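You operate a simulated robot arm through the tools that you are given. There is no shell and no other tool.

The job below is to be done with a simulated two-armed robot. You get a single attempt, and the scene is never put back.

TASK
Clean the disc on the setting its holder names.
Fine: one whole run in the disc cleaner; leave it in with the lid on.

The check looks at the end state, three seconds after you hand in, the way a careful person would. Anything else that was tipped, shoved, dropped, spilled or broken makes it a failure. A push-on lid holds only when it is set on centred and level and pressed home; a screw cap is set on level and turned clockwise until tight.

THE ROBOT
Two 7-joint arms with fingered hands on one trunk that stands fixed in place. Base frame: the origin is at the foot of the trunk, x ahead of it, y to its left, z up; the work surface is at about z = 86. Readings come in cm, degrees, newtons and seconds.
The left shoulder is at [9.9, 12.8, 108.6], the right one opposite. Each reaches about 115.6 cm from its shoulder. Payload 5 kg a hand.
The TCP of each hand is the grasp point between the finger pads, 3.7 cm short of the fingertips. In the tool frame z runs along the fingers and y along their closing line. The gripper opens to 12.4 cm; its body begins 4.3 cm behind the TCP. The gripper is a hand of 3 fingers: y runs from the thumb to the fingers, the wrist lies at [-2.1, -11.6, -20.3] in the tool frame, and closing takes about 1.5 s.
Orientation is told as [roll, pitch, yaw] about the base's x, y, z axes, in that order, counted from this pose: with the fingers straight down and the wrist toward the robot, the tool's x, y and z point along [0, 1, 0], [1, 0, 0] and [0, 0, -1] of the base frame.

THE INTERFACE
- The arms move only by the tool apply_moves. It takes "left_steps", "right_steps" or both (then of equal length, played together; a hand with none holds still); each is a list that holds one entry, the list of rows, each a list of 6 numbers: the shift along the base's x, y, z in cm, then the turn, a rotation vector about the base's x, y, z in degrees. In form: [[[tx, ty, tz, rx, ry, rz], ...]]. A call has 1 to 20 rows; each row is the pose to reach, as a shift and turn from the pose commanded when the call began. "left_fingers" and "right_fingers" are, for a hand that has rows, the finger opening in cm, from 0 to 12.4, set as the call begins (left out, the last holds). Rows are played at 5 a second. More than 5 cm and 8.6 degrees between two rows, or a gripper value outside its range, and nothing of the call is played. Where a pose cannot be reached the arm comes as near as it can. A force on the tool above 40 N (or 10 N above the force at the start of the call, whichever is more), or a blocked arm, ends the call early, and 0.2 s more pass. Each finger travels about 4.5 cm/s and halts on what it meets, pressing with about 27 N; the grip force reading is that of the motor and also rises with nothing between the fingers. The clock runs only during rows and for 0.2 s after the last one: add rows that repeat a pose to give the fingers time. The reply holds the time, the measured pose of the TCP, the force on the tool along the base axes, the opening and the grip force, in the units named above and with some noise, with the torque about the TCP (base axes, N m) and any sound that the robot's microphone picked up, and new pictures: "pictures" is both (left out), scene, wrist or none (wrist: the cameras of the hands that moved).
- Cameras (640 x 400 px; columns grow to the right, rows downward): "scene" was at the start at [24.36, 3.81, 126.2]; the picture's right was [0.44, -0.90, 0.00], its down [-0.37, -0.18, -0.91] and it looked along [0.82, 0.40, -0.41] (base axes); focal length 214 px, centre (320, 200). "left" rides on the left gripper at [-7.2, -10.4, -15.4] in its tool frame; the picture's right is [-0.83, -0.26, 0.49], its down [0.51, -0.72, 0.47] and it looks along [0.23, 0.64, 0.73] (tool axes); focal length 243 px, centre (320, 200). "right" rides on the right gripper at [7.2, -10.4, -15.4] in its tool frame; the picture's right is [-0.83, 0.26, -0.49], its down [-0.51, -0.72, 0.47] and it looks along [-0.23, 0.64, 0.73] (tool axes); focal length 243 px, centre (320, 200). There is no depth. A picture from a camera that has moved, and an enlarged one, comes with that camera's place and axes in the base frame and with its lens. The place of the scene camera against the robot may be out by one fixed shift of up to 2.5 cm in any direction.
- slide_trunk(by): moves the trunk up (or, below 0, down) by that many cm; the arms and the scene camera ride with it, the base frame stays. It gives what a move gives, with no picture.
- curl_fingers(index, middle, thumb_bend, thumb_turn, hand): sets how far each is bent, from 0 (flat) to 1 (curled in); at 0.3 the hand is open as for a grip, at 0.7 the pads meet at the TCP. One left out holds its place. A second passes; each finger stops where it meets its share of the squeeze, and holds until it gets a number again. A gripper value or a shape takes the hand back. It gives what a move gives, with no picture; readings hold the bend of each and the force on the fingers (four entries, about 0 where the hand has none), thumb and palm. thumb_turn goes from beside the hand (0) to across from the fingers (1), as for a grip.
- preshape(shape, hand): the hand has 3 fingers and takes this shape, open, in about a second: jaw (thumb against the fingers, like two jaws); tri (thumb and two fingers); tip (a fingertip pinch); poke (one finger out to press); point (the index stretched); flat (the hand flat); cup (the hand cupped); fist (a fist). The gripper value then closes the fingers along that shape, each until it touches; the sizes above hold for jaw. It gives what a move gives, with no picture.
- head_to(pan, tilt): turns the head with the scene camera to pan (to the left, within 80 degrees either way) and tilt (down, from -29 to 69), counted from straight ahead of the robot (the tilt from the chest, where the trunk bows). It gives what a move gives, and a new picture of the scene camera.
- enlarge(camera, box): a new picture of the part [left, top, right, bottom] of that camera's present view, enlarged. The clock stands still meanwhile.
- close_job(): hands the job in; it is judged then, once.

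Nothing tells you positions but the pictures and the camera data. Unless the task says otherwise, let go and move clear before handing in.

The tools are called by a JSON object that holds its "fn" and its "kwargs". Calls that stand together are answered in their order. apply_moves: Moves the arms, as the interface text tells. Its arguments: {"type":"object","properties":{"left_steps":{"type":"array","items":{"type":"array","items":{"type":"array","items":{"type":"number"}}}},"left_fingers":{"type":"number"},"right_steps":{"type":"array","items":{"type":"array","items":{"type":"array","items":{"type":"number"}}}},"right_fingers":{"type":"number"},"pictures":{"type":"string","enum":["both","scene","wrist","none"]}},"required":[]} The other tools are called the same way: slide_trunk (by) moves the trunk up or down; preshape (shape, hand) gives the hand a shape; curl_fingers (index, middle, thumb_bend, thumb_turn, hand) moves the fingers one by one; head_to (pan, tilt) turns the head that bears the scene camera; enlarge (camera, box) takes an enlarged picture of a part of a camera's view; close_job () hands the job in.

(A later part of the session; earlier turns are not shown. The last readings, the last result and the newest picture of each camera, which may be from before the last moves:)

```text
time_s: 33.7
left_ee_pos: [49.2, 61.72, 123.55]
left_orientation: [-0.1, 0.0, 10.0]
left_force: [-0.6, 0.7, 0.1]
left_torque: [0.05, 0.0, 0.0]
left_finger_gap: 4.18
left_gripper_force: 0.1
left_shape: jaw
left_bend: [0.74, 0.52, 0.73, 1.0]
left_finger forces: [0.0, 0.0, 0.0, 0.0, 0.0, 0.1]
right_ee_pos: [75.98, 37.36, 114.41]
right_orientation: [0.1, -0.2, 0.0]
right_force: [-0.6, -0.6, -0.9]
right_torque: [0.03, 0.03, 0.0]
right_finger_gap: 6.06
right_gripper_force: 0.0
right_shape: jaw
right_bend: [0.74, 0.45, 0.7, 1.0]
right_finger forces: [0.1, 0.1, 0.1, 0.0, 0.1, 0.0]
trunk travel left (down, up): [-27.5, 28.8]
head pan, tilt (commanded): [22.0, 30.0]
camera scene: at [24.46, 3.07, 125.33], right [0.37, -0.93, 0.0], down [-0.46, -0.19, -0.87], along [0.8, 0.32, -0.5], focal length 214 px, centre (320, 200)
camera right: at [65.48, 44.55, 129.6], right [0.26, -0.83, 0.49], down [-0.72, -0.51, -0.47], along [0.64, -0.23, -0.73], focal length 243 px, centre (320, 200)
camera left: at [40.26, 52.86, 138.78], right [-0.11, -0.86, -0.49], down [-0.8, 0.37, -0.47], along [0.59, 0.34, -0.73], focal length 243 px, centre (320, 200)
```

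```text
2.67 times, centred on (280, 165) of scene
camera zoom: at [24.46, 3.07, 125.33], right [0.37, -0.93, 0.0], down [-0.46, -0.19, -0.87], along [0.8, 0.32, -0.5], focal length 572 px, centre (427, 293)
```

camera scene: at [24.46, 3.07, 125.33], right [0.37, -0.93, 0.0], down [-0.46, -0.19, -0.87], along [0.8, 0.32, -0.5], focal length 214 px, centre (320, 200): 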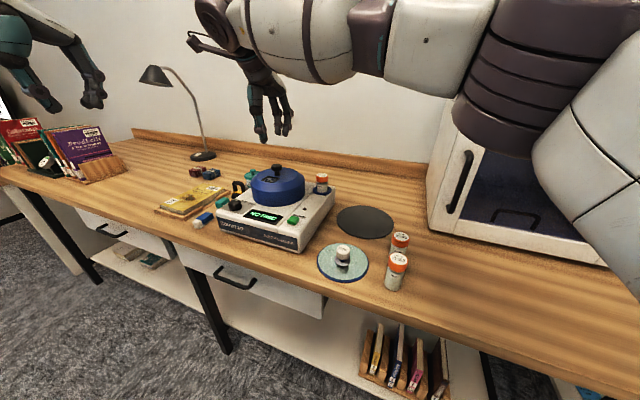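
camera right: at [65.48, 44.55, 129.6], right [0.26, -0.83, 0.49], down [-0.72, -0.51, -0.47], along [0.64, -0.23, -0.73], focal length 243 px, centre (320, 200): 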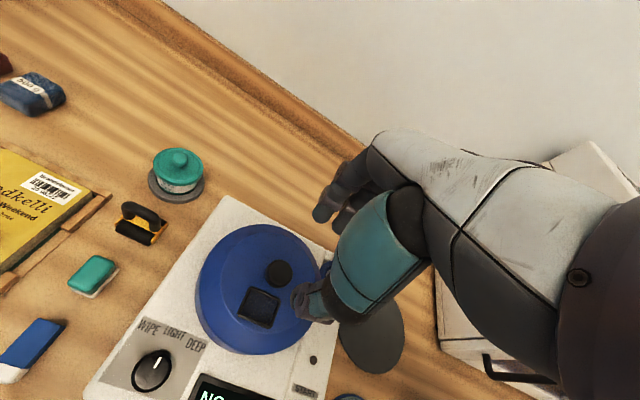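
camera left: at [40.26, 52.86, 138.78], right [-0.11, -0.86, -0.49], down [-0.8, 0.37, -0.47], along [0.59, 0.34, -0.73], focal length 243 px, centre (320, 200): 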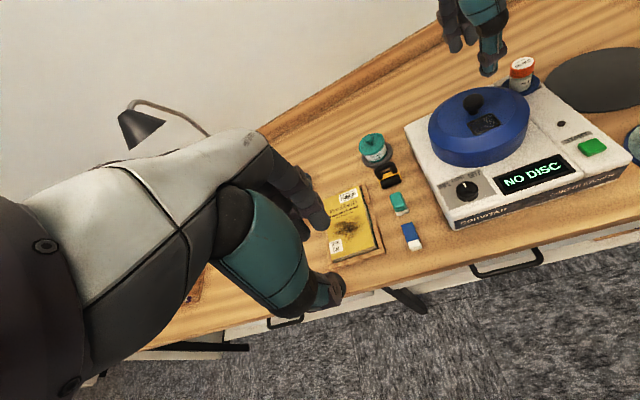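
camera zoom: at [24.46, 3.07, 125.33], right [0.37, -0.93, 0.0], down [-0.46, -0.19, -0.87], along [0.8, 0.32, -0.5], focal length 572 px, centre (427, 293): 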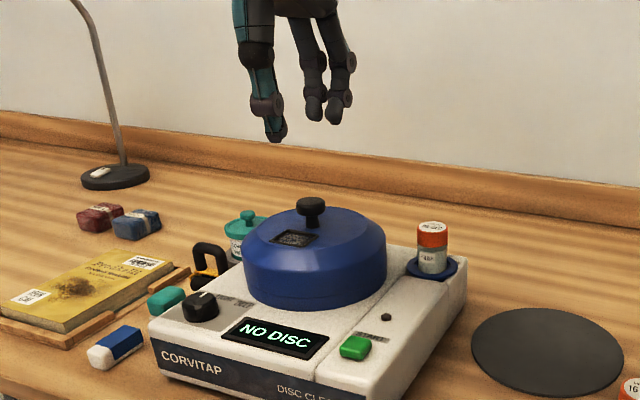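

The lid knob refines to about (76.2, 37.6, 103). I'll descend with the fingers open around it.

{"fn": "apply_moves", "kwargs": {"right_steps": [[[0.1, 0.1, -3, 0, 0, 0], [0.2, 0.25, -6, 0, 0, 0], [0.2, 0.25, -8.5, 0, 0, 0], [0.2, 0.25, -9.2, 0, 0, 0], [0.2, 0.25, -9.2, 0, 0, 0]]], "pictures": "both"}}

{"fn": "enlarge", "kwargs": {"camera": "right", "box": [220, 150, 440, 330]}}

{"fn": "enlarge", "kwargs": {"camera": "scene", "box": [230, 130, 330, 220]}}

{"fn": "enlarge", "kwargs": {"camera": "left", "box": [400, 20, 560, 200]}}

```text
time_s: 34.9
left_ee_pos: [49.27, 61.78, 123.53]
left_orientation: [0.0, 0.0, 10.1]
left_force: [-0.6, -1.0, 0.6]
left_torque: [-0.02, 0.03, -0.01]
left_finger_gap: 4.22
left_gripper_force: 0.1
left_shape: jaw
left_bend: [0.74, 0.52, 0.73, 1.0]
left_finger forces: [0.0, 0.0, 0.0, 0.0, 0.1, 0.1]
right_ee_pos: [76.13, 37.7, 105.01]
right_orientation: [0.0, 0.0, 0.0]
right_force: [0.1, -0.2, -0.9]
right_torque: [-0.01, 0.01, -0.03]
right_finger_gap: 6.05
right_gripper_force: 0.1
right_shape: jaw
right_bend: [0.74, 0.45, 0.7, 1.0]
right_finger forces: [0.0, 0.0, 0.0, 0.0, 0.0, 0.0]
trunk travel left (down, up): [-27.5, 28.8]
head pan, tilt (commanded): [22.0, 30.0]
camera scene: at [24.47, 3.1, 125.33], right [0.37, -0.93, 0.0], down [-0.46, -0.19, -0.87], along [0.8, 0.32, -0.5], focal length 214 px, centre (320, 200)
camera right: at [65.67, 44.88, 120.3], right [0.26, -0.83, 0.49], down [-0.72, -0.51, -0.47], along [0.64, -0.23, -0.73], focal length 243 px, centre (320, 200)
```

scene: 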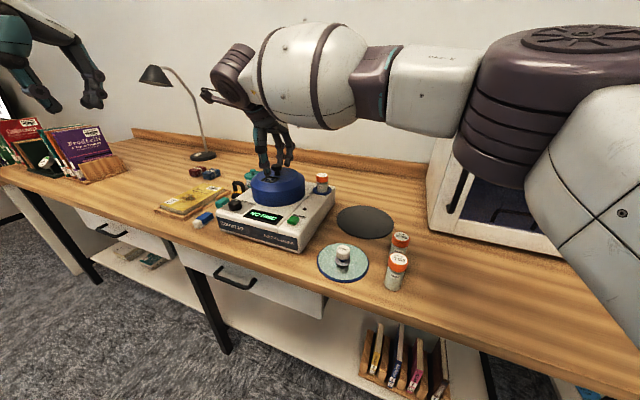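
right: 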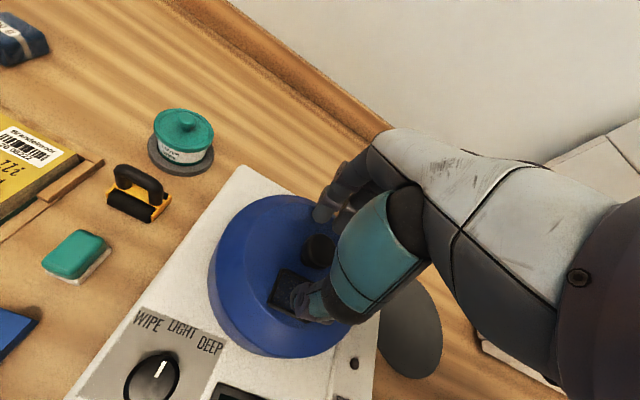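

```text
2.22 times, centred on (330, 240) of right
camera zoom: at [65.67, 44.88, 120.3], right [0.26, -0.83, 0.49], down [-0.72, -0.51, -0.47], along [0.64, -0.23, -0.73], focal length 539 px, centre (298, 111)
```

zoom: 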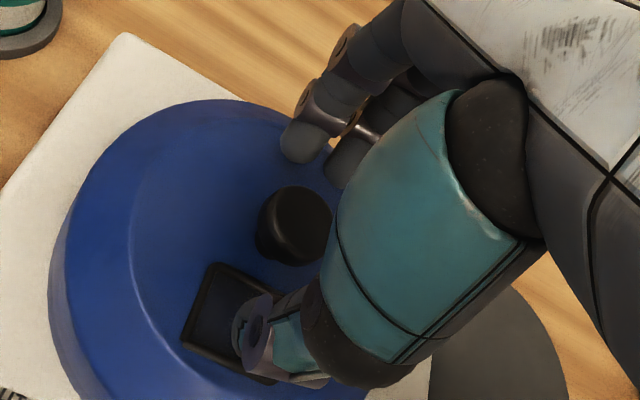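

```text
4.44 times, centred on (280, 175) of scene
camera zoom: at [24.47, 3.1, 125.33], right [0.37, -0.93, 0.0], down [-0.46, -0.19, -0.87], along [0.8, 0.32, -0.5], focal length 953 px, centre (498, 311)
```

zoom: 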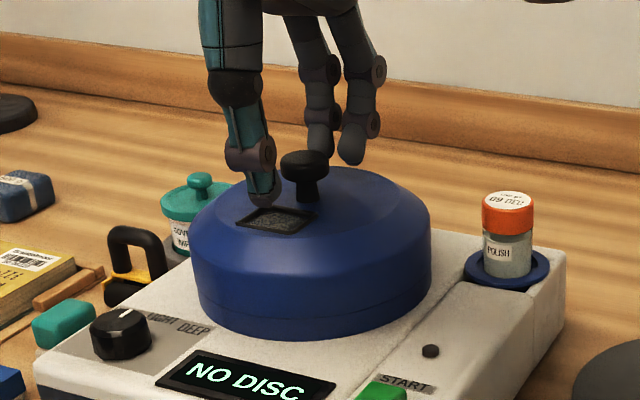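

```text
2.22 times, centred on (480, 110) of left
camera zoom: at [40.27, 52.9, 138.76], right [-0.11, -0.86, -0.49], down [-0.8, 0.37, -0.47], along [0.59, 0.34, -0.73], focal length 539 px, centre (-36, 400)
```

zoom: 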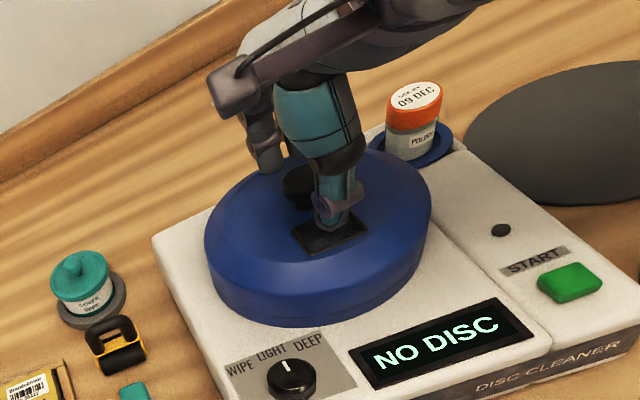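

The knob is between thumb and fingers. I'll lower 0.7 cm and close on it.

{"fn": "apply_moves", "kwargs": {"right_steps": [[[-0.05, 0.1, -0.4, 0, 0, 0], [-0.05, 0.2, -0.7, 0, 0, 0], [-0.05, 0.2, -0.7, 0, 0, 0]]], "pictures": "none"}}

{"fn": "apply_moves", "kwargs": {"right_steps": [[[0, 0, 0, 0, 0, 0], [0, 0, 0, 0, 0, 0], [0, 0, 0, 0, 0, 0], [0, 0, 0, 0, 0, 0], [0, 0, 0, 0, 0, 0], [0, 0, 0, 0, 0, 0]]], "right_fingers": 0.5, "pictures": "wrist"}}

{"fn": "enlarge", "kwargs": {"camera": "right", "box": [220, 150, 440, 330]}}

{"fn": "enlarge", "kwargs": {"camera": "scene", "box": [230, 130, 330, 220]}}

{"fn": "enlarge", "kwargs": {"camera": "left", "box": [440, 50, 540, 150]}}

```text
time_s: 35.7
left_ee_pos: [49.23, 61.71, 123.56]
left_orientation: [0.0, 0.0, 10.0]
left_force: [0.4, 0.0, 0.4]
left_torque: [0.02, 0.03, 0.0]
left_finger_gap: 4.21
left_gripper_force: 0.0
left_shape: jaw
left_bend: [0.74, 0.52, 0.73, 1.0]
left_finger forces: [0.0, 0.1, 0.0, 0.0, 0.1, 0.0]
right_ee_pos: [76.19, 37.84, 104.41]
right_orientation: [0.1, -0.1, -0.1]
right_force: [0.0, -0.1, -0.2]
right_torque: [-0.02, 0.04, -0.02]
right_finger_gap: 6.04
right_gripper_force: 0.1
right_shape: jaw
right_bend: [0.74, 0.45, 0.7, 1.0]
right_finger forces: [0.0, 0.0, 0.1, 0.0, 0.1, 0.1]
trunk travel left (down, up): [-27.5, 28.8]
head pan, tilt (commanded): [22.0, 30.0]
```

```text
time_s: 37.1
left_ee_pos: [49.24, 61.73, 123.55]
left_orientation: [0.0, 0.0, 10.0]
left_force: [-0.7, -0.7, 0.5]
left_torque: [-0.01, 0.01, 0.01]
left_finger_gap: 4.18
left_gripper_force: 0.1
left_shape: jaw
left_bend: [0.74, 0.52, 0.73, 1.0]
left_finger forces: [0.0, 0.0, 0.1, 0.1, 0.0, 0.0]
right_ee_pos: [76.07, 38.02, 104.37]
right_orientation: [0.0, -0.1, 0.0]
right_force: [-1.1, 0.5, 0.3]
right_torque: [0.0, 0.01, 0.02]
right_finger_gap: 2.27
right_gripper_force: 27.1
right_shape: jaw
right_bend: [0.73, 0.6, 0.74, 1.0]
right_finger forces: [12.6, 8.0, 0.1, 0.0, 23.3, 0.1]
trunk travel left (down, up): [-27.5, 28.8]
head pan, tilt (commanded): [22.0, 30.0]
heard: snap
camera right: at [65.61, 45.14, 119.65], right [0.26, -0.83, 0.49], down [-0.72, -0.51, -0.47], along [0.64, -0.23, -0.73], focal length 243 px, centre (320, 200)
```

right: 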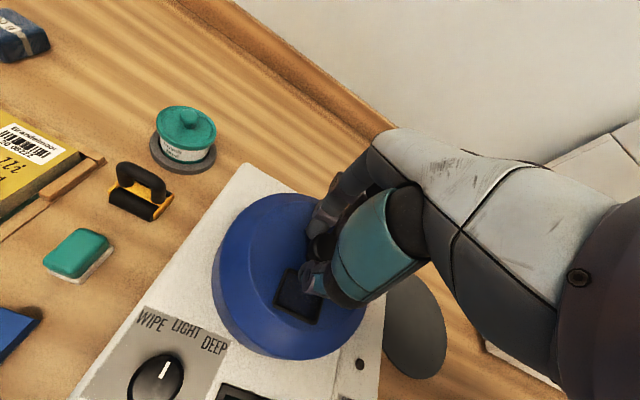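

```text
2.22 times, centred on (330, 240) of right
camera zoom: at [65.61, 45.14, 119.65], right [0.26, -0.83, 0.49], down [-0.72, -0.51, -0.47], along [0.64, -0.23, -0.73], focal length 539 px, centre (298, 111)
```

zoom: 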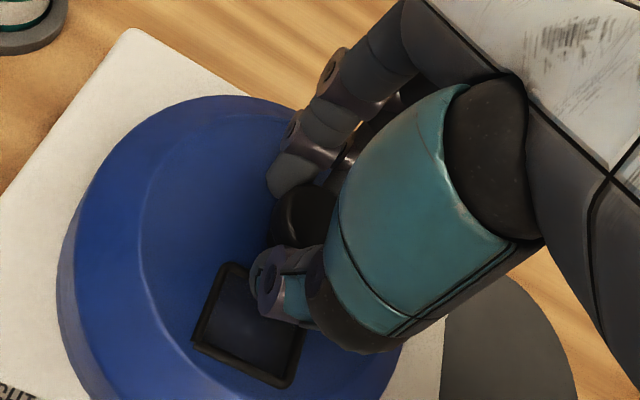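

```text
4.44 times, centred on (280, 175) of scene
camera zoom: at [24.49, 3.11, 125.32], right [0.37, -0.93, 0.0], down [-0.46, -0.19, -0.87], along [0.8, 0.32, -0.5], focal length 953 px, centre (498, 311)
```

zoom: 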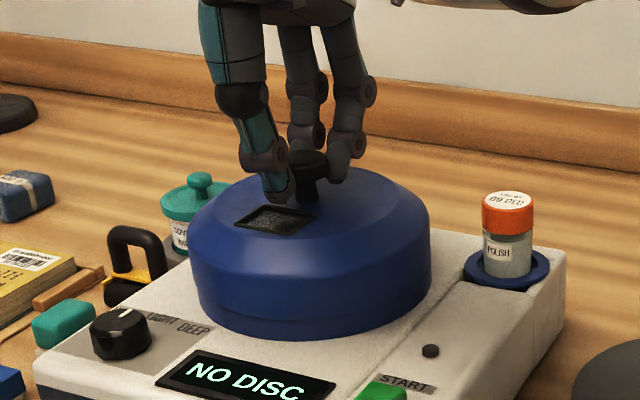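

```text
4.00 times, centred on (490, 100) of left
camera zoom: at [40.3, 52.91, 138.75], right [-0.11, -0.86, -0.49], down [-0.8, 0.37, -0.47], along [0.59, 0.34, -0.73], focal length 970 px, centre (-360, 600)
```

zoom: 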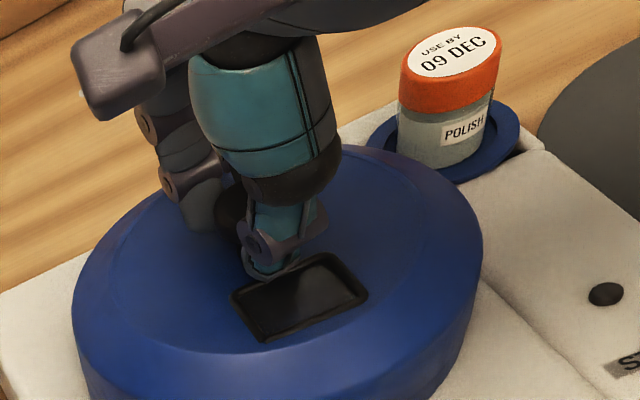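

The grip holds on the knob, and a "snap" sounded, which was probably the push-fit loosening. I'll lift slowly and check.

{"fn": "apply_moves", "kwargs": {"right_steps": [[[0, 0, 0.6, 0, 0, 0], [0, 0, 1.4, 0, 0, 0], [0, 0, 2.5, 0, 0, 0], [0, 0, 4, 0, 0, 0], [0, 0, 6, 0, 0, 0], [0, 0, 8, 0, 0, 0], [0, 0, 10, 0, 0, 0], [0, 0, 10, 0, 0, 0]]], "pictures": "both"}}

{"fn": "enlarge", "kwargs": {"camera": "scene", "box": [200, 90, 360, 240]}}

{"fn": "enlarge", "kwargs": {"camera": "left", "box": [400, 20, 600, 220]}}

```text
time_s: 38.9
left_ee_pos: [49.33, 61.81, 123.55]
left_orientation: [0.0, 0.0, 10.0]
left_force: [0.2, -0.6, -0.7]
left_torque: [-0.04, -0.01, 0.01]
left_finger_gap: 4.21
left_gripper_force: 0.1
left_shape: jaw
left_bend: [0.74, 0.52, 0.73, 1.0]
left_finger forces: [0.0, 0.1, 0.0, 0.0, 0.0, 0.0]
right_ee_pos: [76.23, 37.94, 114.27]
right_orientation: [-0.1, 0.0, 0.0]
right_force: [-0.4, -1.0, -0.5]
right_torque: [0.03, 0.02, 0.0]
right_finger_gap: 2.32
right_gripper_force: 27.4
right_shape: jaw
right_bend: [0.73, 0.6, 0.74, 1.0]
right_finger forces: [12.3, 8.2, 0.0, 0.0, 23.3, 0.0]
trunk travel left (down, up): [-27.5, 28.8]
head pan, tilt (commanded): [22.0, 30.0]
camera scene: at [24.53, 3.12, 125.31], right [0.37, -0.93, 0.0], down [-0.46, -0.19, -0.87], along [0.8, 0.32, -0.5], focal length 214 px, centre (320, 200)
camera right: at [65.7, 45.15, 129.49], right [0.26, -0.83, 0.49], down [-0.72, -0.51, -0.47], along [0.64, -0.23, -0.73], focal length 243 px, centre (320, 200)
```

scene: 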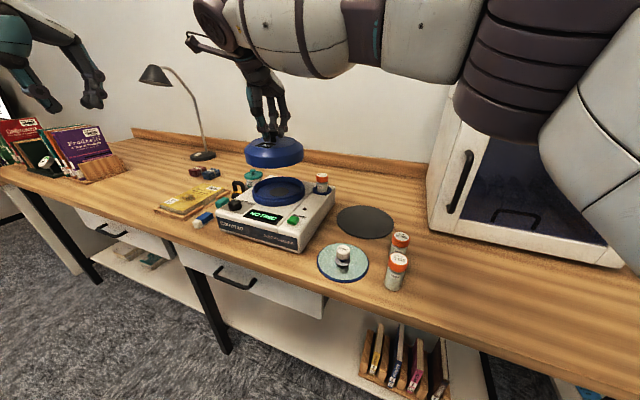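
right: 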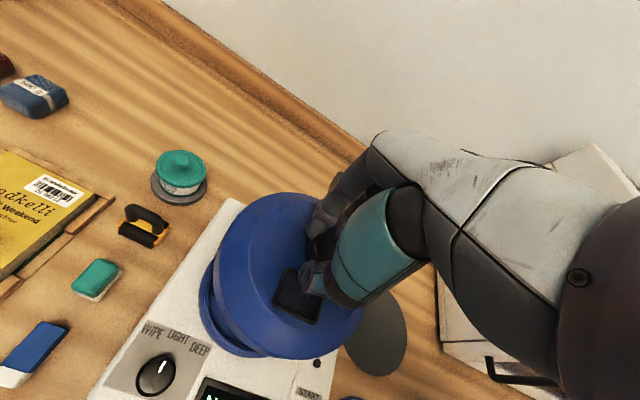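

```text
2.67 times, centred on (280, 165) of scene
camera zoom: at [24.53, 3.12, 125.31], right [0.37, -0.93, 0.0], down [-0.46, -0.19, -0.87], along [0.8, 0.32, -0.5], focal length 572 px, centre (427, 293)
```

zoom: 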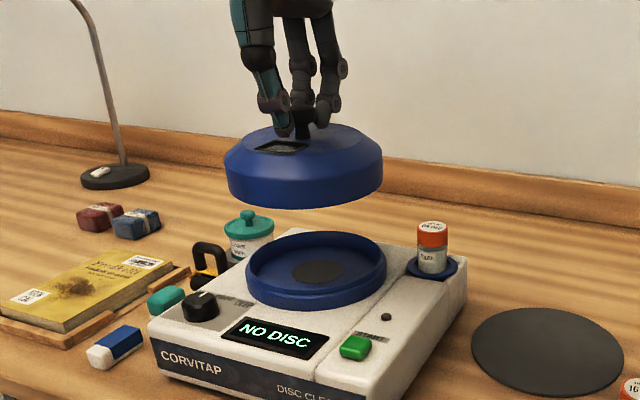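

```text
2.00 times, centred on (500, 120) of left
camera zoom: at [40.35, 52.92, 138.72], right [-0.11, -0.86, -0.49], down [-0.8, 0.37, -0.47], along [0.59, 0.34, -0.73], focal length 485 px, centre (-40, 360)
```

zoom: 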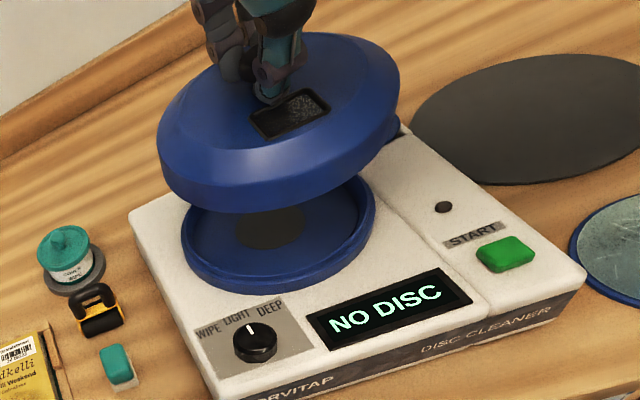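

The lid is off, level and firmly held, and the bowl shows a black turntable in its centre. I'll carry the lid over to the grey mat centred near (82.1, 11).

{"fn": "apply_moves", "kwargs": {"right_steps": [[[0.5, -2, 0.5, 0, 0, 0], [1.2, -5, 0.5, 0, 0, 0], [2, -9, 0.5, 0, 0, 0], [3, -13, 0.5, 0, 0, 0], [3.8, -17, 0.5, 0, 0, 0], [4.7, -21, 0.5, 0, 0, 0], [5.4, -24.5, 0, 0, 0, 0], [5.9, -26.9, -2, 0, 0, 0], [5.9, -26.9, -5, 0, 0, 0], [5.9, -26.9, -8, 0, 0, 0], [5.9, -26.9, -11, 0, 0, 0], [5.9, -26.9, -13, 0, 0, 0], [5.9, -26.9, -13, 0, 0, 0]]], "pictures": "both"}}

{"fn": "enlarge", "kwargs": {"camera": "scene", "box": [300, 120, 460, 280]}}

{"fn": "enlarge", "kwargs": {"camera": "left", "box": [480, 0, 640, 160]}}

```text
time_s: 41.7
left_ee_pos: [49.35, 61.79, 123.51]
left_orientation: [0.0, -0.1, 10.0]
left_force: [-0.8, -0.2, -0.2]
left_torque: [0.03, 0.02, -0.03]
left_finger_gap: 4.22
left_gripper_force: 0.1
left_shape: jaw
left_bend: [0.74, 0.52, 0.73, 1.0]
left_finger forces: [0.1, 0.1, 0.0, 0.1, 0.1, 0.1]
right_ee_pos: [82.14, 10.99, 101.49]
right_orientation: [0.0, 0.0, 0.0]
right_force: [0.0, 0.9, -1.5]
right_torque: [0.0, 0.0, 0.0]
right_finger_gap: 2.29
right_gripper_force: 27.3
right_shape: jaw
right_bend: [0.73, 0.6, 0.74, 1.0]
right_finger forces: [11.9, 8.2, 0.0, 0.1, 23.1, 0.1]
trunk travel left (down, up): [-27.5, 28.8]
head pan, tilt (commanded): [22.0, 30.0]
camera scene: at [24.46, 3.1, 125.33], right [0.37, -0.93, 0.0], down [-0.46, -0.19, -0.87], along [0.8, 0.32, -0.5], focal length 214 px, centre (320, 200)
camera right: at [71.56, 18.16, 116.64], right [0.26, -0.83, 0.49], down [-0.72, -0.51, -0.47], along [0.64, -0.23, -0.73], focal length 243 px, centre (320, 200)
```

scene: 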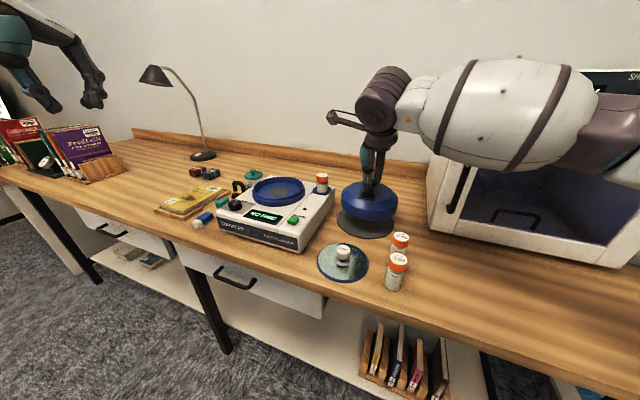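
right: 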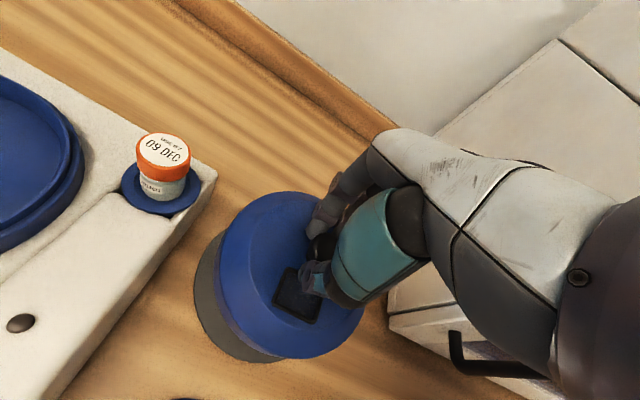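

```text
2.50 times, centred on (380, 200) of scene
camera zoom: at [24.46, 3.1, 125.33], right [0.37, -0.93, 0.0], down [-0.46, -0.19, -0.87], along [0.8, 0.32, -0.5], focal length 536 px, centre (170, 200)
```

zoom: 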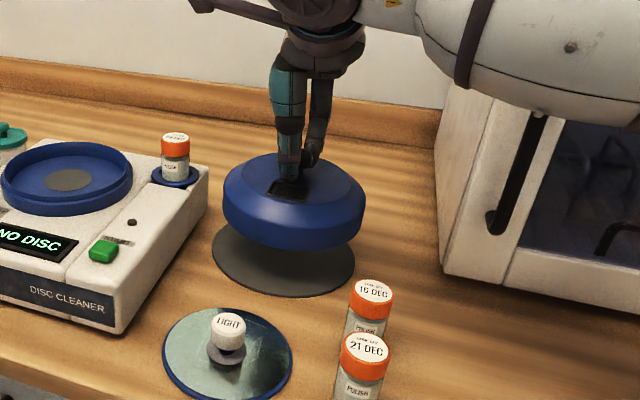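

```text
2.50 times, centred on (560, 80) of left
camera zoom: at [40.27, 52.9, 138.76], right [-0.11, -0.86, -0.49], down [-0.8, 0.37, -0.47], along [0.59, 0.34, -0.73], focal length 606 px, centre (-280, 500)
```

zoom: 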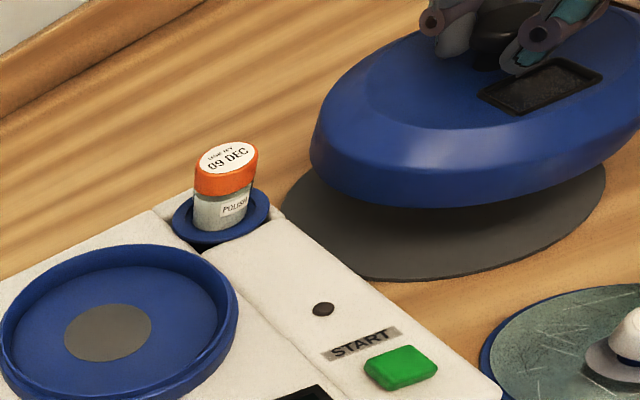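

The lid is nearly over the mat, about 0.4 cm too far right. I'll shift slightly and lower in steps while watching the force.

{"fn": "apply_moves", "kwargs": {"right_steps": [[[0, 0.4, -1, 0, 0, 0], [0, 0.4, -2, 0, 0, 0], [0, 0.4, -3, 0, 0, 0], [0, 0.4, -3.5, 0, 0, 0], [0, 0.4, -3.5, 0, 0, 0]]], "pictures": "both"}}

{"fn": "enlarge", "kwargs": {"camera": "scene", "box": [330, 150, 410, 250]}}

{"fn": "enlarge", "kwargs": {"camera": "left", "box": [540, 20, 640, 130]}}

```text
time_s: 42.9
left_ee_pos: [49.32, 61.76, 123.46]
left_orientation: [-0.1, 0.0, 9.9]
left_force: [0.9, 0.5, -0.3]
left_torque: [0.02, 0.0, 0.01]
left_finger_gap: 4.18
left_gripper_force: 0.1
left_shape: jaw
left_bend: [0.74, 0.52, 0.73, 1.0]
left_finger forces: [0.0, 0.0, 0.0, 0.0, 0.1, 0.0]
right_ee_pos: [82.0, 11.48, 97.88]
right_orientation: [0.1, -0.1, -0.1]
right_force: [0.5, 0.1, -0.5]
right_torque: [0.02, -0.04, -0.02]
right_finger_gap: 2.28
right_gripper_force: 26.9
right_shape: jaw
right_bend: [0.73, 0.6, 0.74, 1.0]
right_finger forces: [11.8, 8.2, 0.0, 0.1, 23.1, 0.0]
trunk travel left (down, up): [-27.5, 28.8]
head pan, tilt (commanded): [22.0, 30.0]
camera scene: at [24.48, 3.11, 125.32], right [0.37, -0.93, 0.0], down [-0.46, -0.19, -0.87], along [0.8, 0.32, -0.5], focal length 214 px, centre (320, 200)
camera right: at [71.54, 18.64, 113.17], right [0.26, -0.83, 0.49], down [-0.72, -0.51, -0.47], along [0.64, -0.23, -0.73], focal length 243 px, centre (320, 200)
```

scene: 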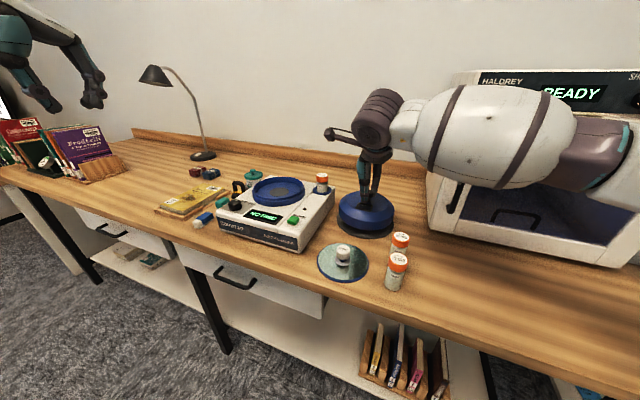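
right: 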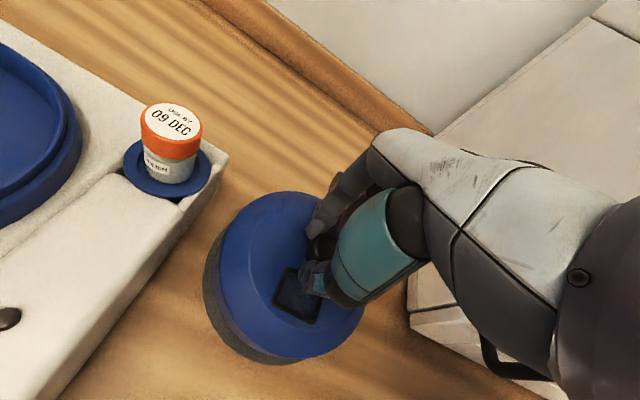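

```text
4.00 times, centred on (370, 200) of scene
camera zoom: at [24.48, 3.11, 125.32], right [0.37, -0.93, 0.0], down [-0.46, -0.19, -0.87], along [0.8, 0.32, -0.5], focal length 858 px, centre (120, 200)
```

zoom: 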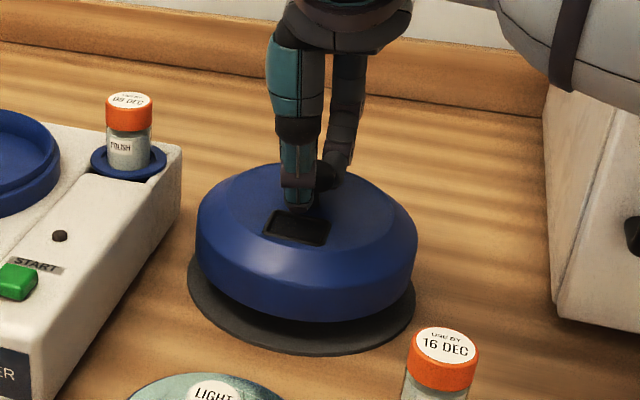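

```text
3.64 times, centred on (590, 75) of left
camera zoom: at [40.29, 52.91, 138.75], right [-0.11, -0.86, -0.49], down [-0.8, 0.37, -0.47], along [0.59, 0.34, -0.73], focal length 882 px, centre (-662, 654)
```

zoom: 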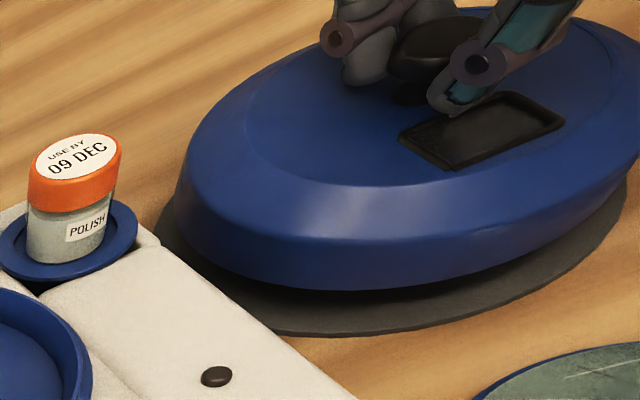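

About 2 cm remains to the mat and the alignment is good, so I'll lower gently.

{"fn": "apply_moves", "kwargs": {"right_steps": [[[0, 0, -0.6, 0, 0, 0], [0, 0, -1.2, 0, 0, 0], [0, 0, -1.6, 0, 0, 0], [0, 0, -1.6, 0, 0, 0]]], "pictures": "none"}}

{"fn": "apply_moves", "kwargs": {"right_steps": [[[0, 0, -0.15, 0, 0, 0], [0, 0, -0.3, 0, 0, 0], [0, 0, -0.3, 0, 0, 0]]], "pictures": "none"}}

{"fn": "enlarge", "kwargs": {"camera": "scene", "box": [330, 150, 410, 250]}}

```text
time_s: 43.9
left_ee_pos: [49.24, 61.88, 123.45]
left_orientation: [0.0, 0.0, 10.0]
left_force: [-0.5, -0.3, -0.3]
left_torque: [0.0, 0.0, 0.0]
left_finger_gap: 4.18
left_gripper_force: 0.1
left_shape: jaw
left_bend: [0.74, 0.52, 0.73, 1.0]
left_finger forces: [0.1, 0.0, 0.0, 0.0, 0.0, 0.1]
right_ee_pos: [82.04, 11.28, 96.24]
right_orientation: [0.0, -0.1, -0.2]
right_force: [0.0, 0.4, -0.7]
right_torque: [0.01, 0.02, -0.01]
right_finger_gap: 2.32
right_gripper_force: 26.7
right_shape: jaw
right_bend: [0.73, 0.6, 0.74, 1.0]
right_finger forces: [11.8, 8.2, 0.1, 0.0, 23.1, 0.0]
trunk travel left (down, up): [-27.5, 28.8]
head pan, tilt (commanded): [22.0, 30.0]
```

```text
time_s: 44.7
left_ee_pos: [49.25, 61.9, 123.6]
left_orientation: [0.1, 0.0, 10.1]
left_force: [-0.1, -0.7, -0.2]
left_torque: [-0.01, -0.02, 0.0]
left_finger_gap: 4.18
left_gripper_force: 0.0
left_shape: jaw
left_bend: [0.74, 0.52, 0.73, 1.0]
left_finger forces: [0.0, 0.0, 0.0, 0.0, 0.0, 0.2]
right_ee_pos: [82.05, 11.34, 95.92]
right_orientation: [0.0, 0.0, -0.1]
right_force: [0.6, -0.1, -1.4]
right_torque: [-0.01, 0.0, 0.01]
right_finger_gap: 2.27
right_gripper_force: 26.9
right_shape: jaw
right_bend: [0.73, 0.6, 0.74, 1.0]
right_finger forces: [11.8, 8.2, 0.0, 0.0, 23.1, 0.1]
trunk travel left (down, up): [-27.5, 28.8]
head pan, tilt (commanded): [22.0, 30.0]
```

```text
4.00 times, centred on (370, 200) of scene
camera zoom: at [24.49, 3.11, 125.32], right [0.37, -0.93, 0.0], down [-0.46, -0.19, -0.87], along [0.8, 0.32, -0.5], focal length 858 px, centre (120, 200)
```

zoom: 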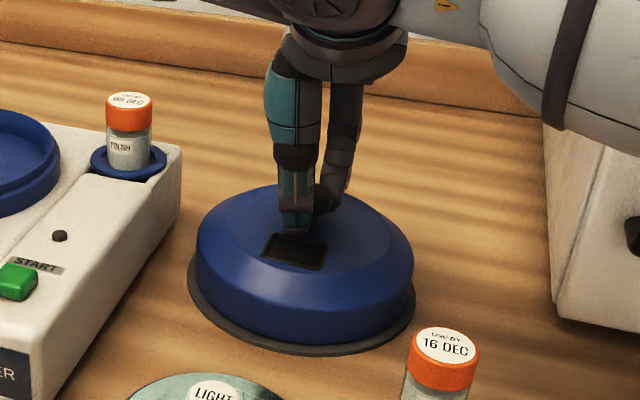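

{"fn": "apply_moves", "kwargs": {"right_steps": [[[0, 0, -0.15, 0, 0, 0], [0, 0, -0.3, 0, 0, 0], [0, 0, -0.3, 0, 0, 0]]], "pictures": "none"}}

{"fn": "apply_moves", "kwargs": {"right_steps": [[[0, 0, -0.15, 0, 0, 0], [0, 0, -0.3, 0, 0, 0], [0, 0, -0.3, 0, 0, 0]]], "pictures": "none"}}

{"fn": "enlarge", "kwargs": {"camera": "scene", "box": [330, 150, 410, 250]}}

```text
time_s: 45.5
left_ee_pos: [49.23, 61.79, 123.54]
left_orientation: [0.1, 0.0, 10.1]
left_force: [0.0, 0.2, 0.4]
left_torque: [0.0, 0.01, 0.01]
left_finger_gap: 4.2
left_gripper_force: 0.1
left_shape: jaw
left_bend: [0.74, 0.52, 0.73, 1.0]
left_finger forces: [0.0, 0.0, 0.0, 0.0, 0.1, 0.1]
right_ee_pos: [82.12, 11.28, 95.67]
right_orientation: [0.0, -0.1, -0.1]
right_force: [1.1, 0.2, 0.5]
right_torque: [0.01, 0.0, 0.0]
right_finger_gap: 2.28
right_gripper_force: 27.5
right_shape: jaw
right_bend: [0.73, 0.6, 0.75, 1.0]
right_finger forces: [12.4, 8.3, 0.1, 0.1, 23.0, 0.1]
trunk travel left (down, up): [-27.5, 28.8]
head pan, tilt (commanded): [22.0, 30.0]
```

```text
time_s: 46.3
left_ee_pos: [49.2, 61.77, 123.52]
left_orientation: [-0.1, 0.1, 10.0]
left_force: [0.5, 0.0, 0.8]
left_torque: [0.01, 0.01, -0.01]
left_finger_gap: 4.23
left_gripper_force: 0.0
left_shape: jaw
left_bend: [0.74, 0.52, 0.73, 1.0]
left_finger forces: [0.0, 0.0, 0.0, 0.0, 0.0, 0.1]
right_ee_pos: [82.1, 11.45, 95.28]
right_orientation: [0.0, -0.1, 0.0]
right_force: [2.7, 1.4, 3.3]
right_torque: [0.03, -0.03, 0.06]
right_finger_gap: 2.33
right_gripper_force: 26.8
right_shape: jaw
right_bend: [0.73, 0.6, 0.75, 1.0]
right_finger forces: [13.7, 9.2, 0.0, 0.0, 22.3, 0.0]
trunk travel left (down, up): [-27.5, 28.8]
head pan, tilt (commanded): [22.0, 30.0]
```

```text
4.00 times, centred on (370, 200) of scene
camera zoom: at [24.48, 3.11, 125.32], right [0.37, -0.93, 0.0], down [-0.46, -0.19, -0.87], along [0.8, 0.32, -0.5], focal length 858 px, centre (120, 200)
```

zoom: 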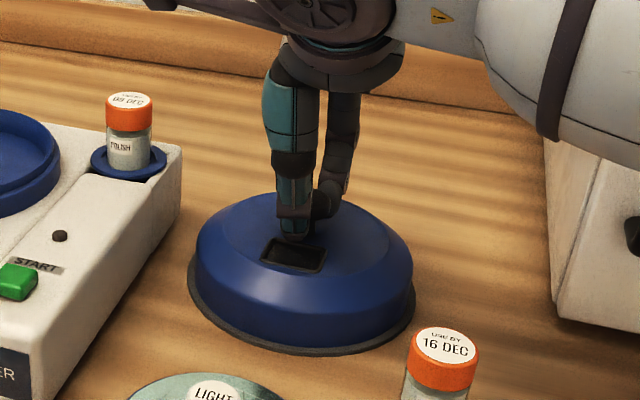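

Contact force shows and the lid rests on the mat. I'll release and rise straight up.

{"fn": "apply_moves", "kwargs": {"right_steps": [[[0, 0, 0.2, 0, 0, 0], [0, 0, 0.2, 0, 0, 0], [0, 0, 0.2, 0, 0, 0], [0, 0, 0.2, 0, 0, 0], [0, 0, 1, 0, 0, 0], [0, 0, 3, 0, 0, 0], [0, 0, 6, 0, 0, 0], [0, 0, 10, 0, 0, 0], [0, 0, 14, 0, 0, 0], [0, 0, 14, 0, 0, 0]]], "right_fingers": 6, "pictures": "both"}}

{"fn": "enlarge", "kwargs": {"camera": "scene", "box": [290, 150, 450, 300]}}

{"fn": "enlarge", "kwargs": {"camera": "left", "box": [440, 60, 640, 200]}}

```text
time_s: 48.5
left_ee_pos: [49.29, 61.86, 123.48]
left_orientation: [0.0, 0.0, 10.0]
left_force: [0.1, 0.2, 0.8]
left_torque: [-0.01, 0.02, 0.0]
left_finger_gap: 4.21
left_gripper_force: 0.0
left_shape: jaw
left_bend: [0.74, 0.52, 0.73, 1.0]
left_finger forces: [0.0, 0.0, 0.0, 0.1, 0.0, 0.0]
right_ee_pos: [82.13, 11.46, 109.43]
right_orientation: [-0.1, 0.1, -0.1]
right_force: [-1.0, -0.4, 0.2]
right_torque: [0.02, -0.01, -0.03]
right_finger_gap: 5.96
right_gripper_force: 0.0
right_shape: jaw
right_bend: [0.74, 0.46, 0.7, 1.0]
right_finger forces: [0.1, 0.0, 0.0, 0.0, 0.1, 0.0]
trunk travel left (down, up): [-27.5, 28.8]
head pan, tilt (commanded): [22.0, 30.0]
camera scene: at [24.56, 3.1, 125.3], right [0.37, -0.93, 0.0], down [-0.46, -0.19, -0.87], along [0.8, 0.32, -0.5], focal length 214 px, centre (320, 200)
camera right: at [71.56, 18.63, 124.75], right [0.26, -0.83, 0.49], down [-0.72, -0.51, -0.47], along [0.64, -0.23, -0.73], focal length 243 px, centre (320, 200)
```

scene: 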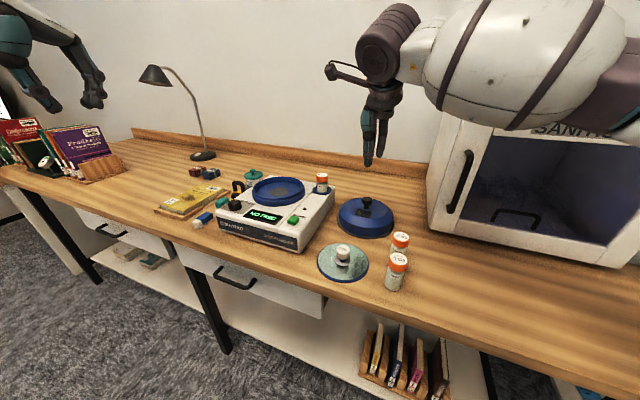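
right: 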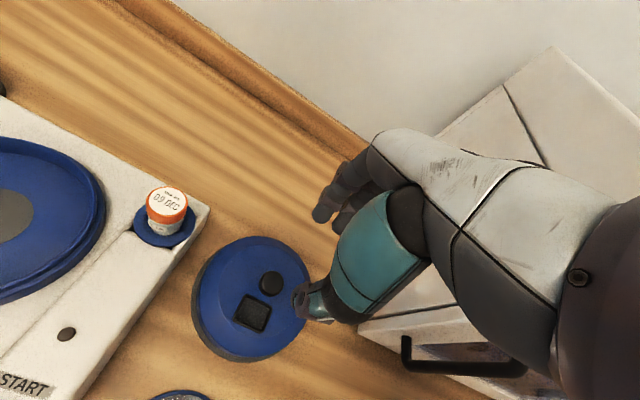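

```text
2.67 times, centred on (370, 225) of scene
camera zoom: at [24.56, 3.1, 125.3], right [0.37, -0.93, 0.0], down [-0.46, -0.19, -0.87], along [0.8, 0.32, -0.5], focal length 572 px, centre (187, 133)
```

zoom: 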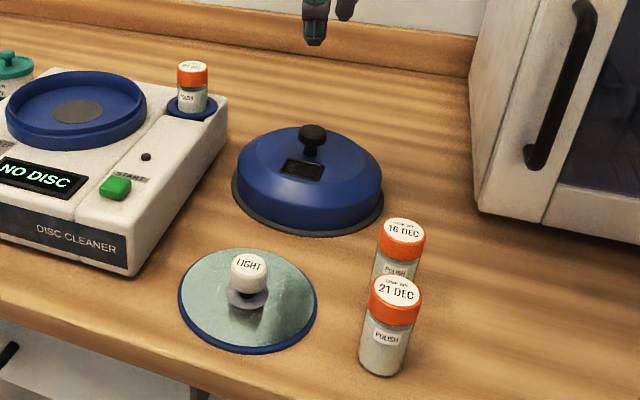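

```text
2.86 times, centred on (540, 130) of left
camera zoom: at [40.38, 52.89, 138.72], right [-0.11, -0.86, -0.49], down [-0.8, 0.37, -0.47], along [0.59, 0.34, -0.73], focal length 693 px, centre (-309, 400)
```

zoom: 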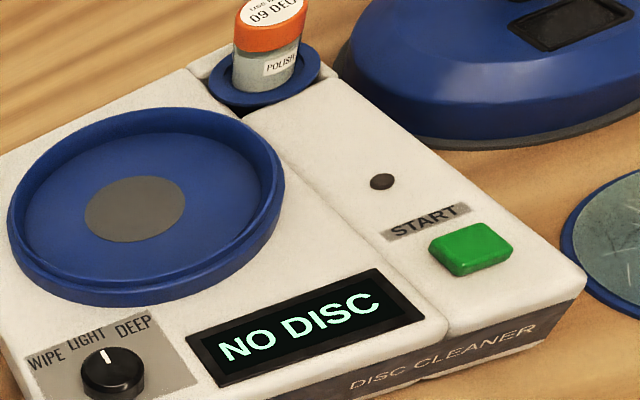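

The lid is parked on the mat. Next I'll bring the right hand above the disc's white knob at about (63.6, 12.5).

{"fn": "apply_moves", "kwargs": {"right_steps": [[[-4, 0.2, 0, 0, 0, 0], [-8, 0.5, 0, 0, 0, 0], [-12, 0.7, 0, 0, 0, 0], [-16, 1, 0, 0, 0, 0], [-18.5, 1.1, -2, 0, 0, 0], [-18.5, 1.1, -5, 0, 0, 0], [-18.5, 1.1, -5, 0, 0, 0]]], "pictures": "both"}}

{"fn": "enlarge", "kwargs": {"camera": "right", "box": [220, 150, 440, 330]}}

{"fn": "enlarge", "kwargs": {"camera": "scene", "box": [300, 180, 410, 300]}}

```text
time_s: 50.1
left_ee_pos: [49.2, 61.83, 123.47]
left_orientation: [-0.1, -0.1, 9.9]
left_force: [0.1, -0.9, 0.2]
left_torque: [0.01, -0.02, 0.01]
left_finger_gap: 4.22
left_gripper_force: 0.2
left_shape: jaw
left_bend: [0.74, 0.52, 0.73, 1.0]
left_finger forces: [0.0, 0.0, 0.0, 0.0, 0.0, 0.0]
right_ee_pos: [63.39, 12.73, 104.41]
right_orientation: [0.0, 0.0, 0.0]
right_force: [-1.3, 0.8, 0.5]
right_torque: [0.03, 0.0, 0.0]
right_finger_gap: 5.94
right_gripper_force: 0.1
right_shape: jaw
right_bend: [0.74, 0.46, 0.7, 1.0]
right_finger forces: [0.0, 0.1, 0.0, 0.0, 0.1, 0.0]
trunk travel left (down, up): [-27.5, 28.8]
head pan, tilt (commanded): [22.0, 30.0]
camera scene: at [24.41, 3.12, 125.34], right [0.37, -0.93, 0.0], down [-0.46, -0.19, -0.87], along [0.8, 0.32, -0.5], focal length 214 px, centre (320, 200)
camera right: at [52.82, 19.83, 119.72], right [0.26, -0.83, 0.49], down [-0.72, -0.51, -0.47], along [0.64, -0.23, -0.73], focal length 243 px, centre (320, 200)
```

scene: 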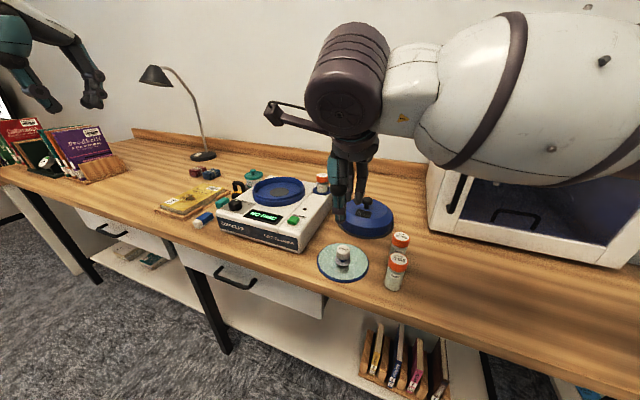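
right: 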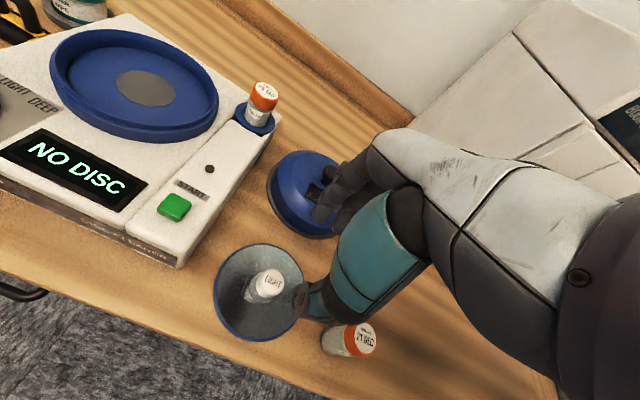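

```text
2.22 times, centred on (330, 240) of right
camera zoom: at [52.82, 19.83, 119.72], right [0.26, -0.83, 0.49], down [-0.72, -0.51, -0.47], along [0.64, -0.23, -0.73], focal length 539 px, centre (298, 111)
```

zoom: 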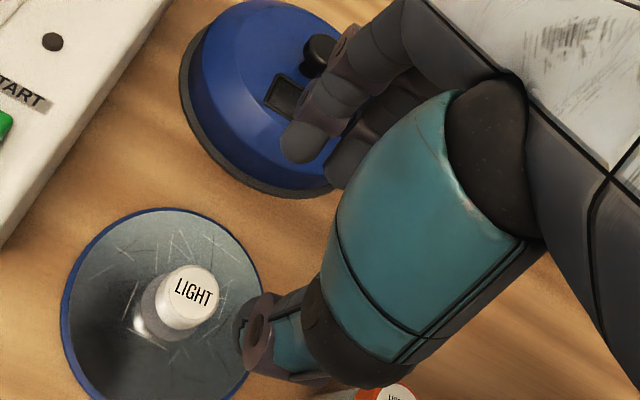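

```text
3.33 times, centred on (355, 240) of scene
camera zoom: at [24.41, 3.12, 125.34], right [0.37, -0.93, 0.0], down [-0.46, -0.19, -0.87], along [0.8, 0.32, -0.5], focal length 715 px, centre (203, 67)
```

zoom: 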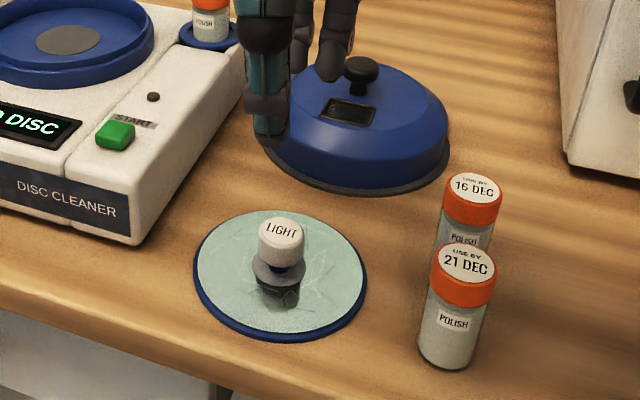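

The hand is right above the knob. I'll descend most of the way and check.

{"fn": "apply_moves", "kwargs": {"right_steps": [[[0.05, -0.05, -3, 0, 0, 0], [0.05, -0.05, -6, 0, 0, 0], [0.05, -0.05, -9, 0, 0, 0], [0.05, -0.05, -11, 0, 0, 0], [0.05, -0.05, -12, 0, 0, 0], [0.05, -0.05, -12, 0, 0, 0]]], "pictures": "both"}}

{"fn": "enlarge", "kwargs": {"camera": "right", "box": [220, 150, 440, 330]}}

{"fn": "enlarge", "kwargs": {"camera": "scene", "box": [310, 210, 390, 290]}}

{"fn": "enlarge", "kwargs": {"camera": "left", "box": [540, 60, 640, 190]}}

```text
time_s: 51.5
left_ee_pos: [49.28, 61.78, 123.48]
left_orientation: [0.0, 0.0, 10.0]
left_force: [-0.1, -0.9, 0.5]
left_torque: [0.04, -0.02, 0.04]
left_finger_gap: 4.22
left_gripper_force: 0.0
left_shape: jaw
left_bend: [0.74, 0.52, 0.73, 1.0]
left_finger forces: [0.1, 0.0, 0.1, 0.1, 0.0, 0.1]
right_ee_pos: [63.53, 12.48, 92.22]
right_orientation: [0.1, 0.0, -0.1]
right_force: [0.1, 0.1, -0.1]
right_torque: [0.0, -0.02, -0.03]
right_finger_gap: 5.97
right_gripper_force: 0.0
right_shape: jaw
right_bend: [0.74, 0.46, 0.7, 1.0]
right_finger forces: [0.0, 0.0, 0.0, 0.0, 0.1, 0.0]
trunk travel left (down, up): [-27.5, 28.8]
head pan, tilt (commanded): [22.0, 30.0]
camera scene: at [24.48, 3.11, 125.32], right [0.37, -0.93, 0.0], down [-0.46, -0.19, -0.87], along [0.8, 0.32, -0.5], focal length 214 px, centre (320, 200)
camera right: at [53.01, 19.75, 107.54], right [0.26, -0.83, 0.49], down [-0.72, -0.51, -0.47], along [0.64, -0.23, -0.73], focal length 243 px, centre (320, 200)
```

scene: 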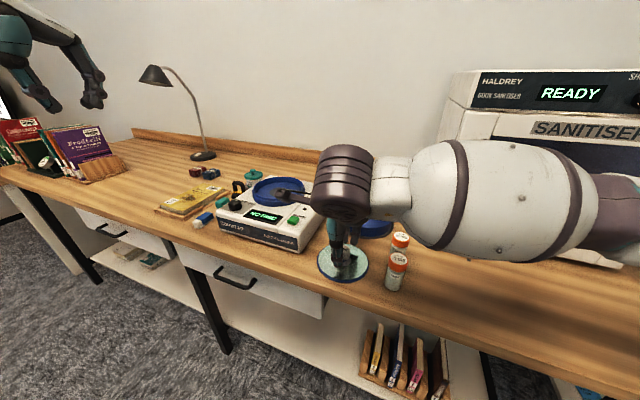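
right: 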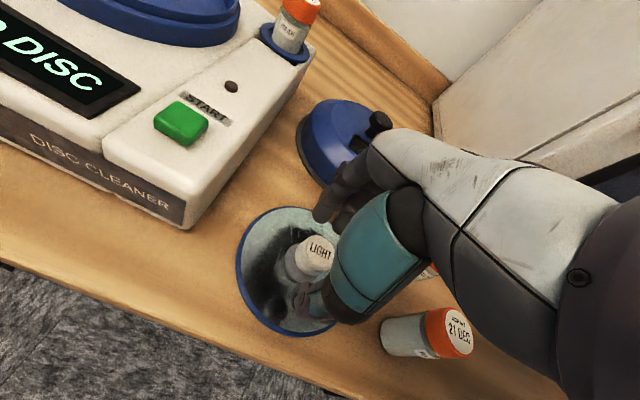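

```text
2.22 times, centred on (330, 240) of right
camera zoom: at [53.01, 19.75, 107.54], right [0.26, -0.83, 0.49], down [-0.72, -0.51, -0.47], along [0.64, -0.23, -0.73], focal length 539 px, centre (298, 111)
```

zoom: 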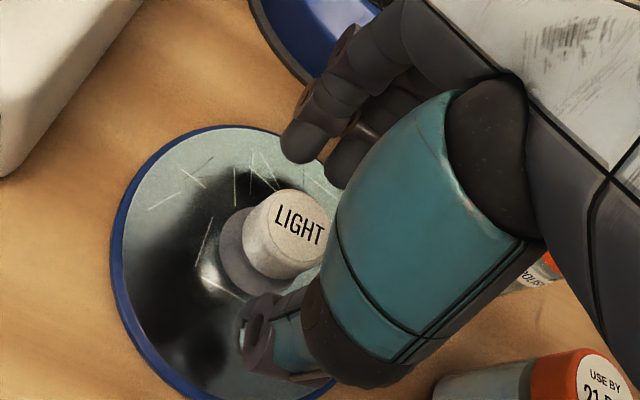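

```text
5.00 times, centred on (350, 250) of scene
camera zoom: at [24.48, 3.11, 125.32], right [0.37, -0.93, 0.0], down [-0.46, -0.19, -0.87], along [0.8, 0.32, -0.5], focal length 1072 px, centre (170, -50)
```

zoom: 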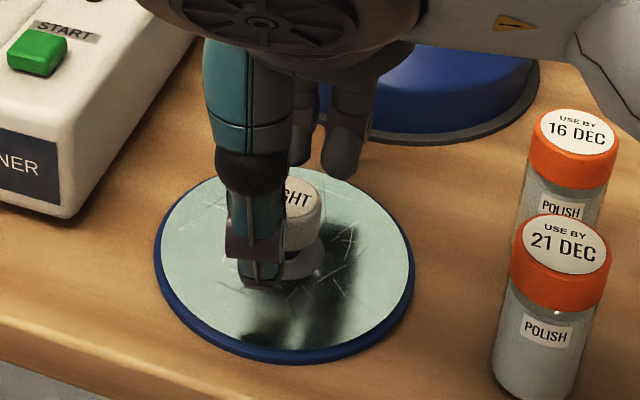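

```text
3.08 times, centred on (590, 125) of left
camera zoom: at [40.29, 52.92, 138.75], right [-0.11, -0.86, -0.49], down [-0.8, 0.37, -0.47], along [0.59, 0.34, -0.73], focal length 746 px, centre (-511, 431)
```

zoom: 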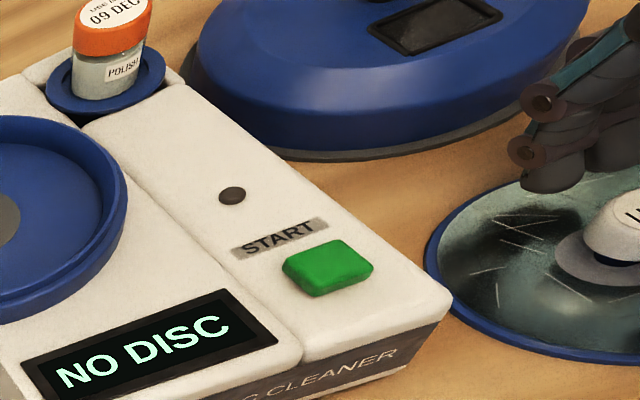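

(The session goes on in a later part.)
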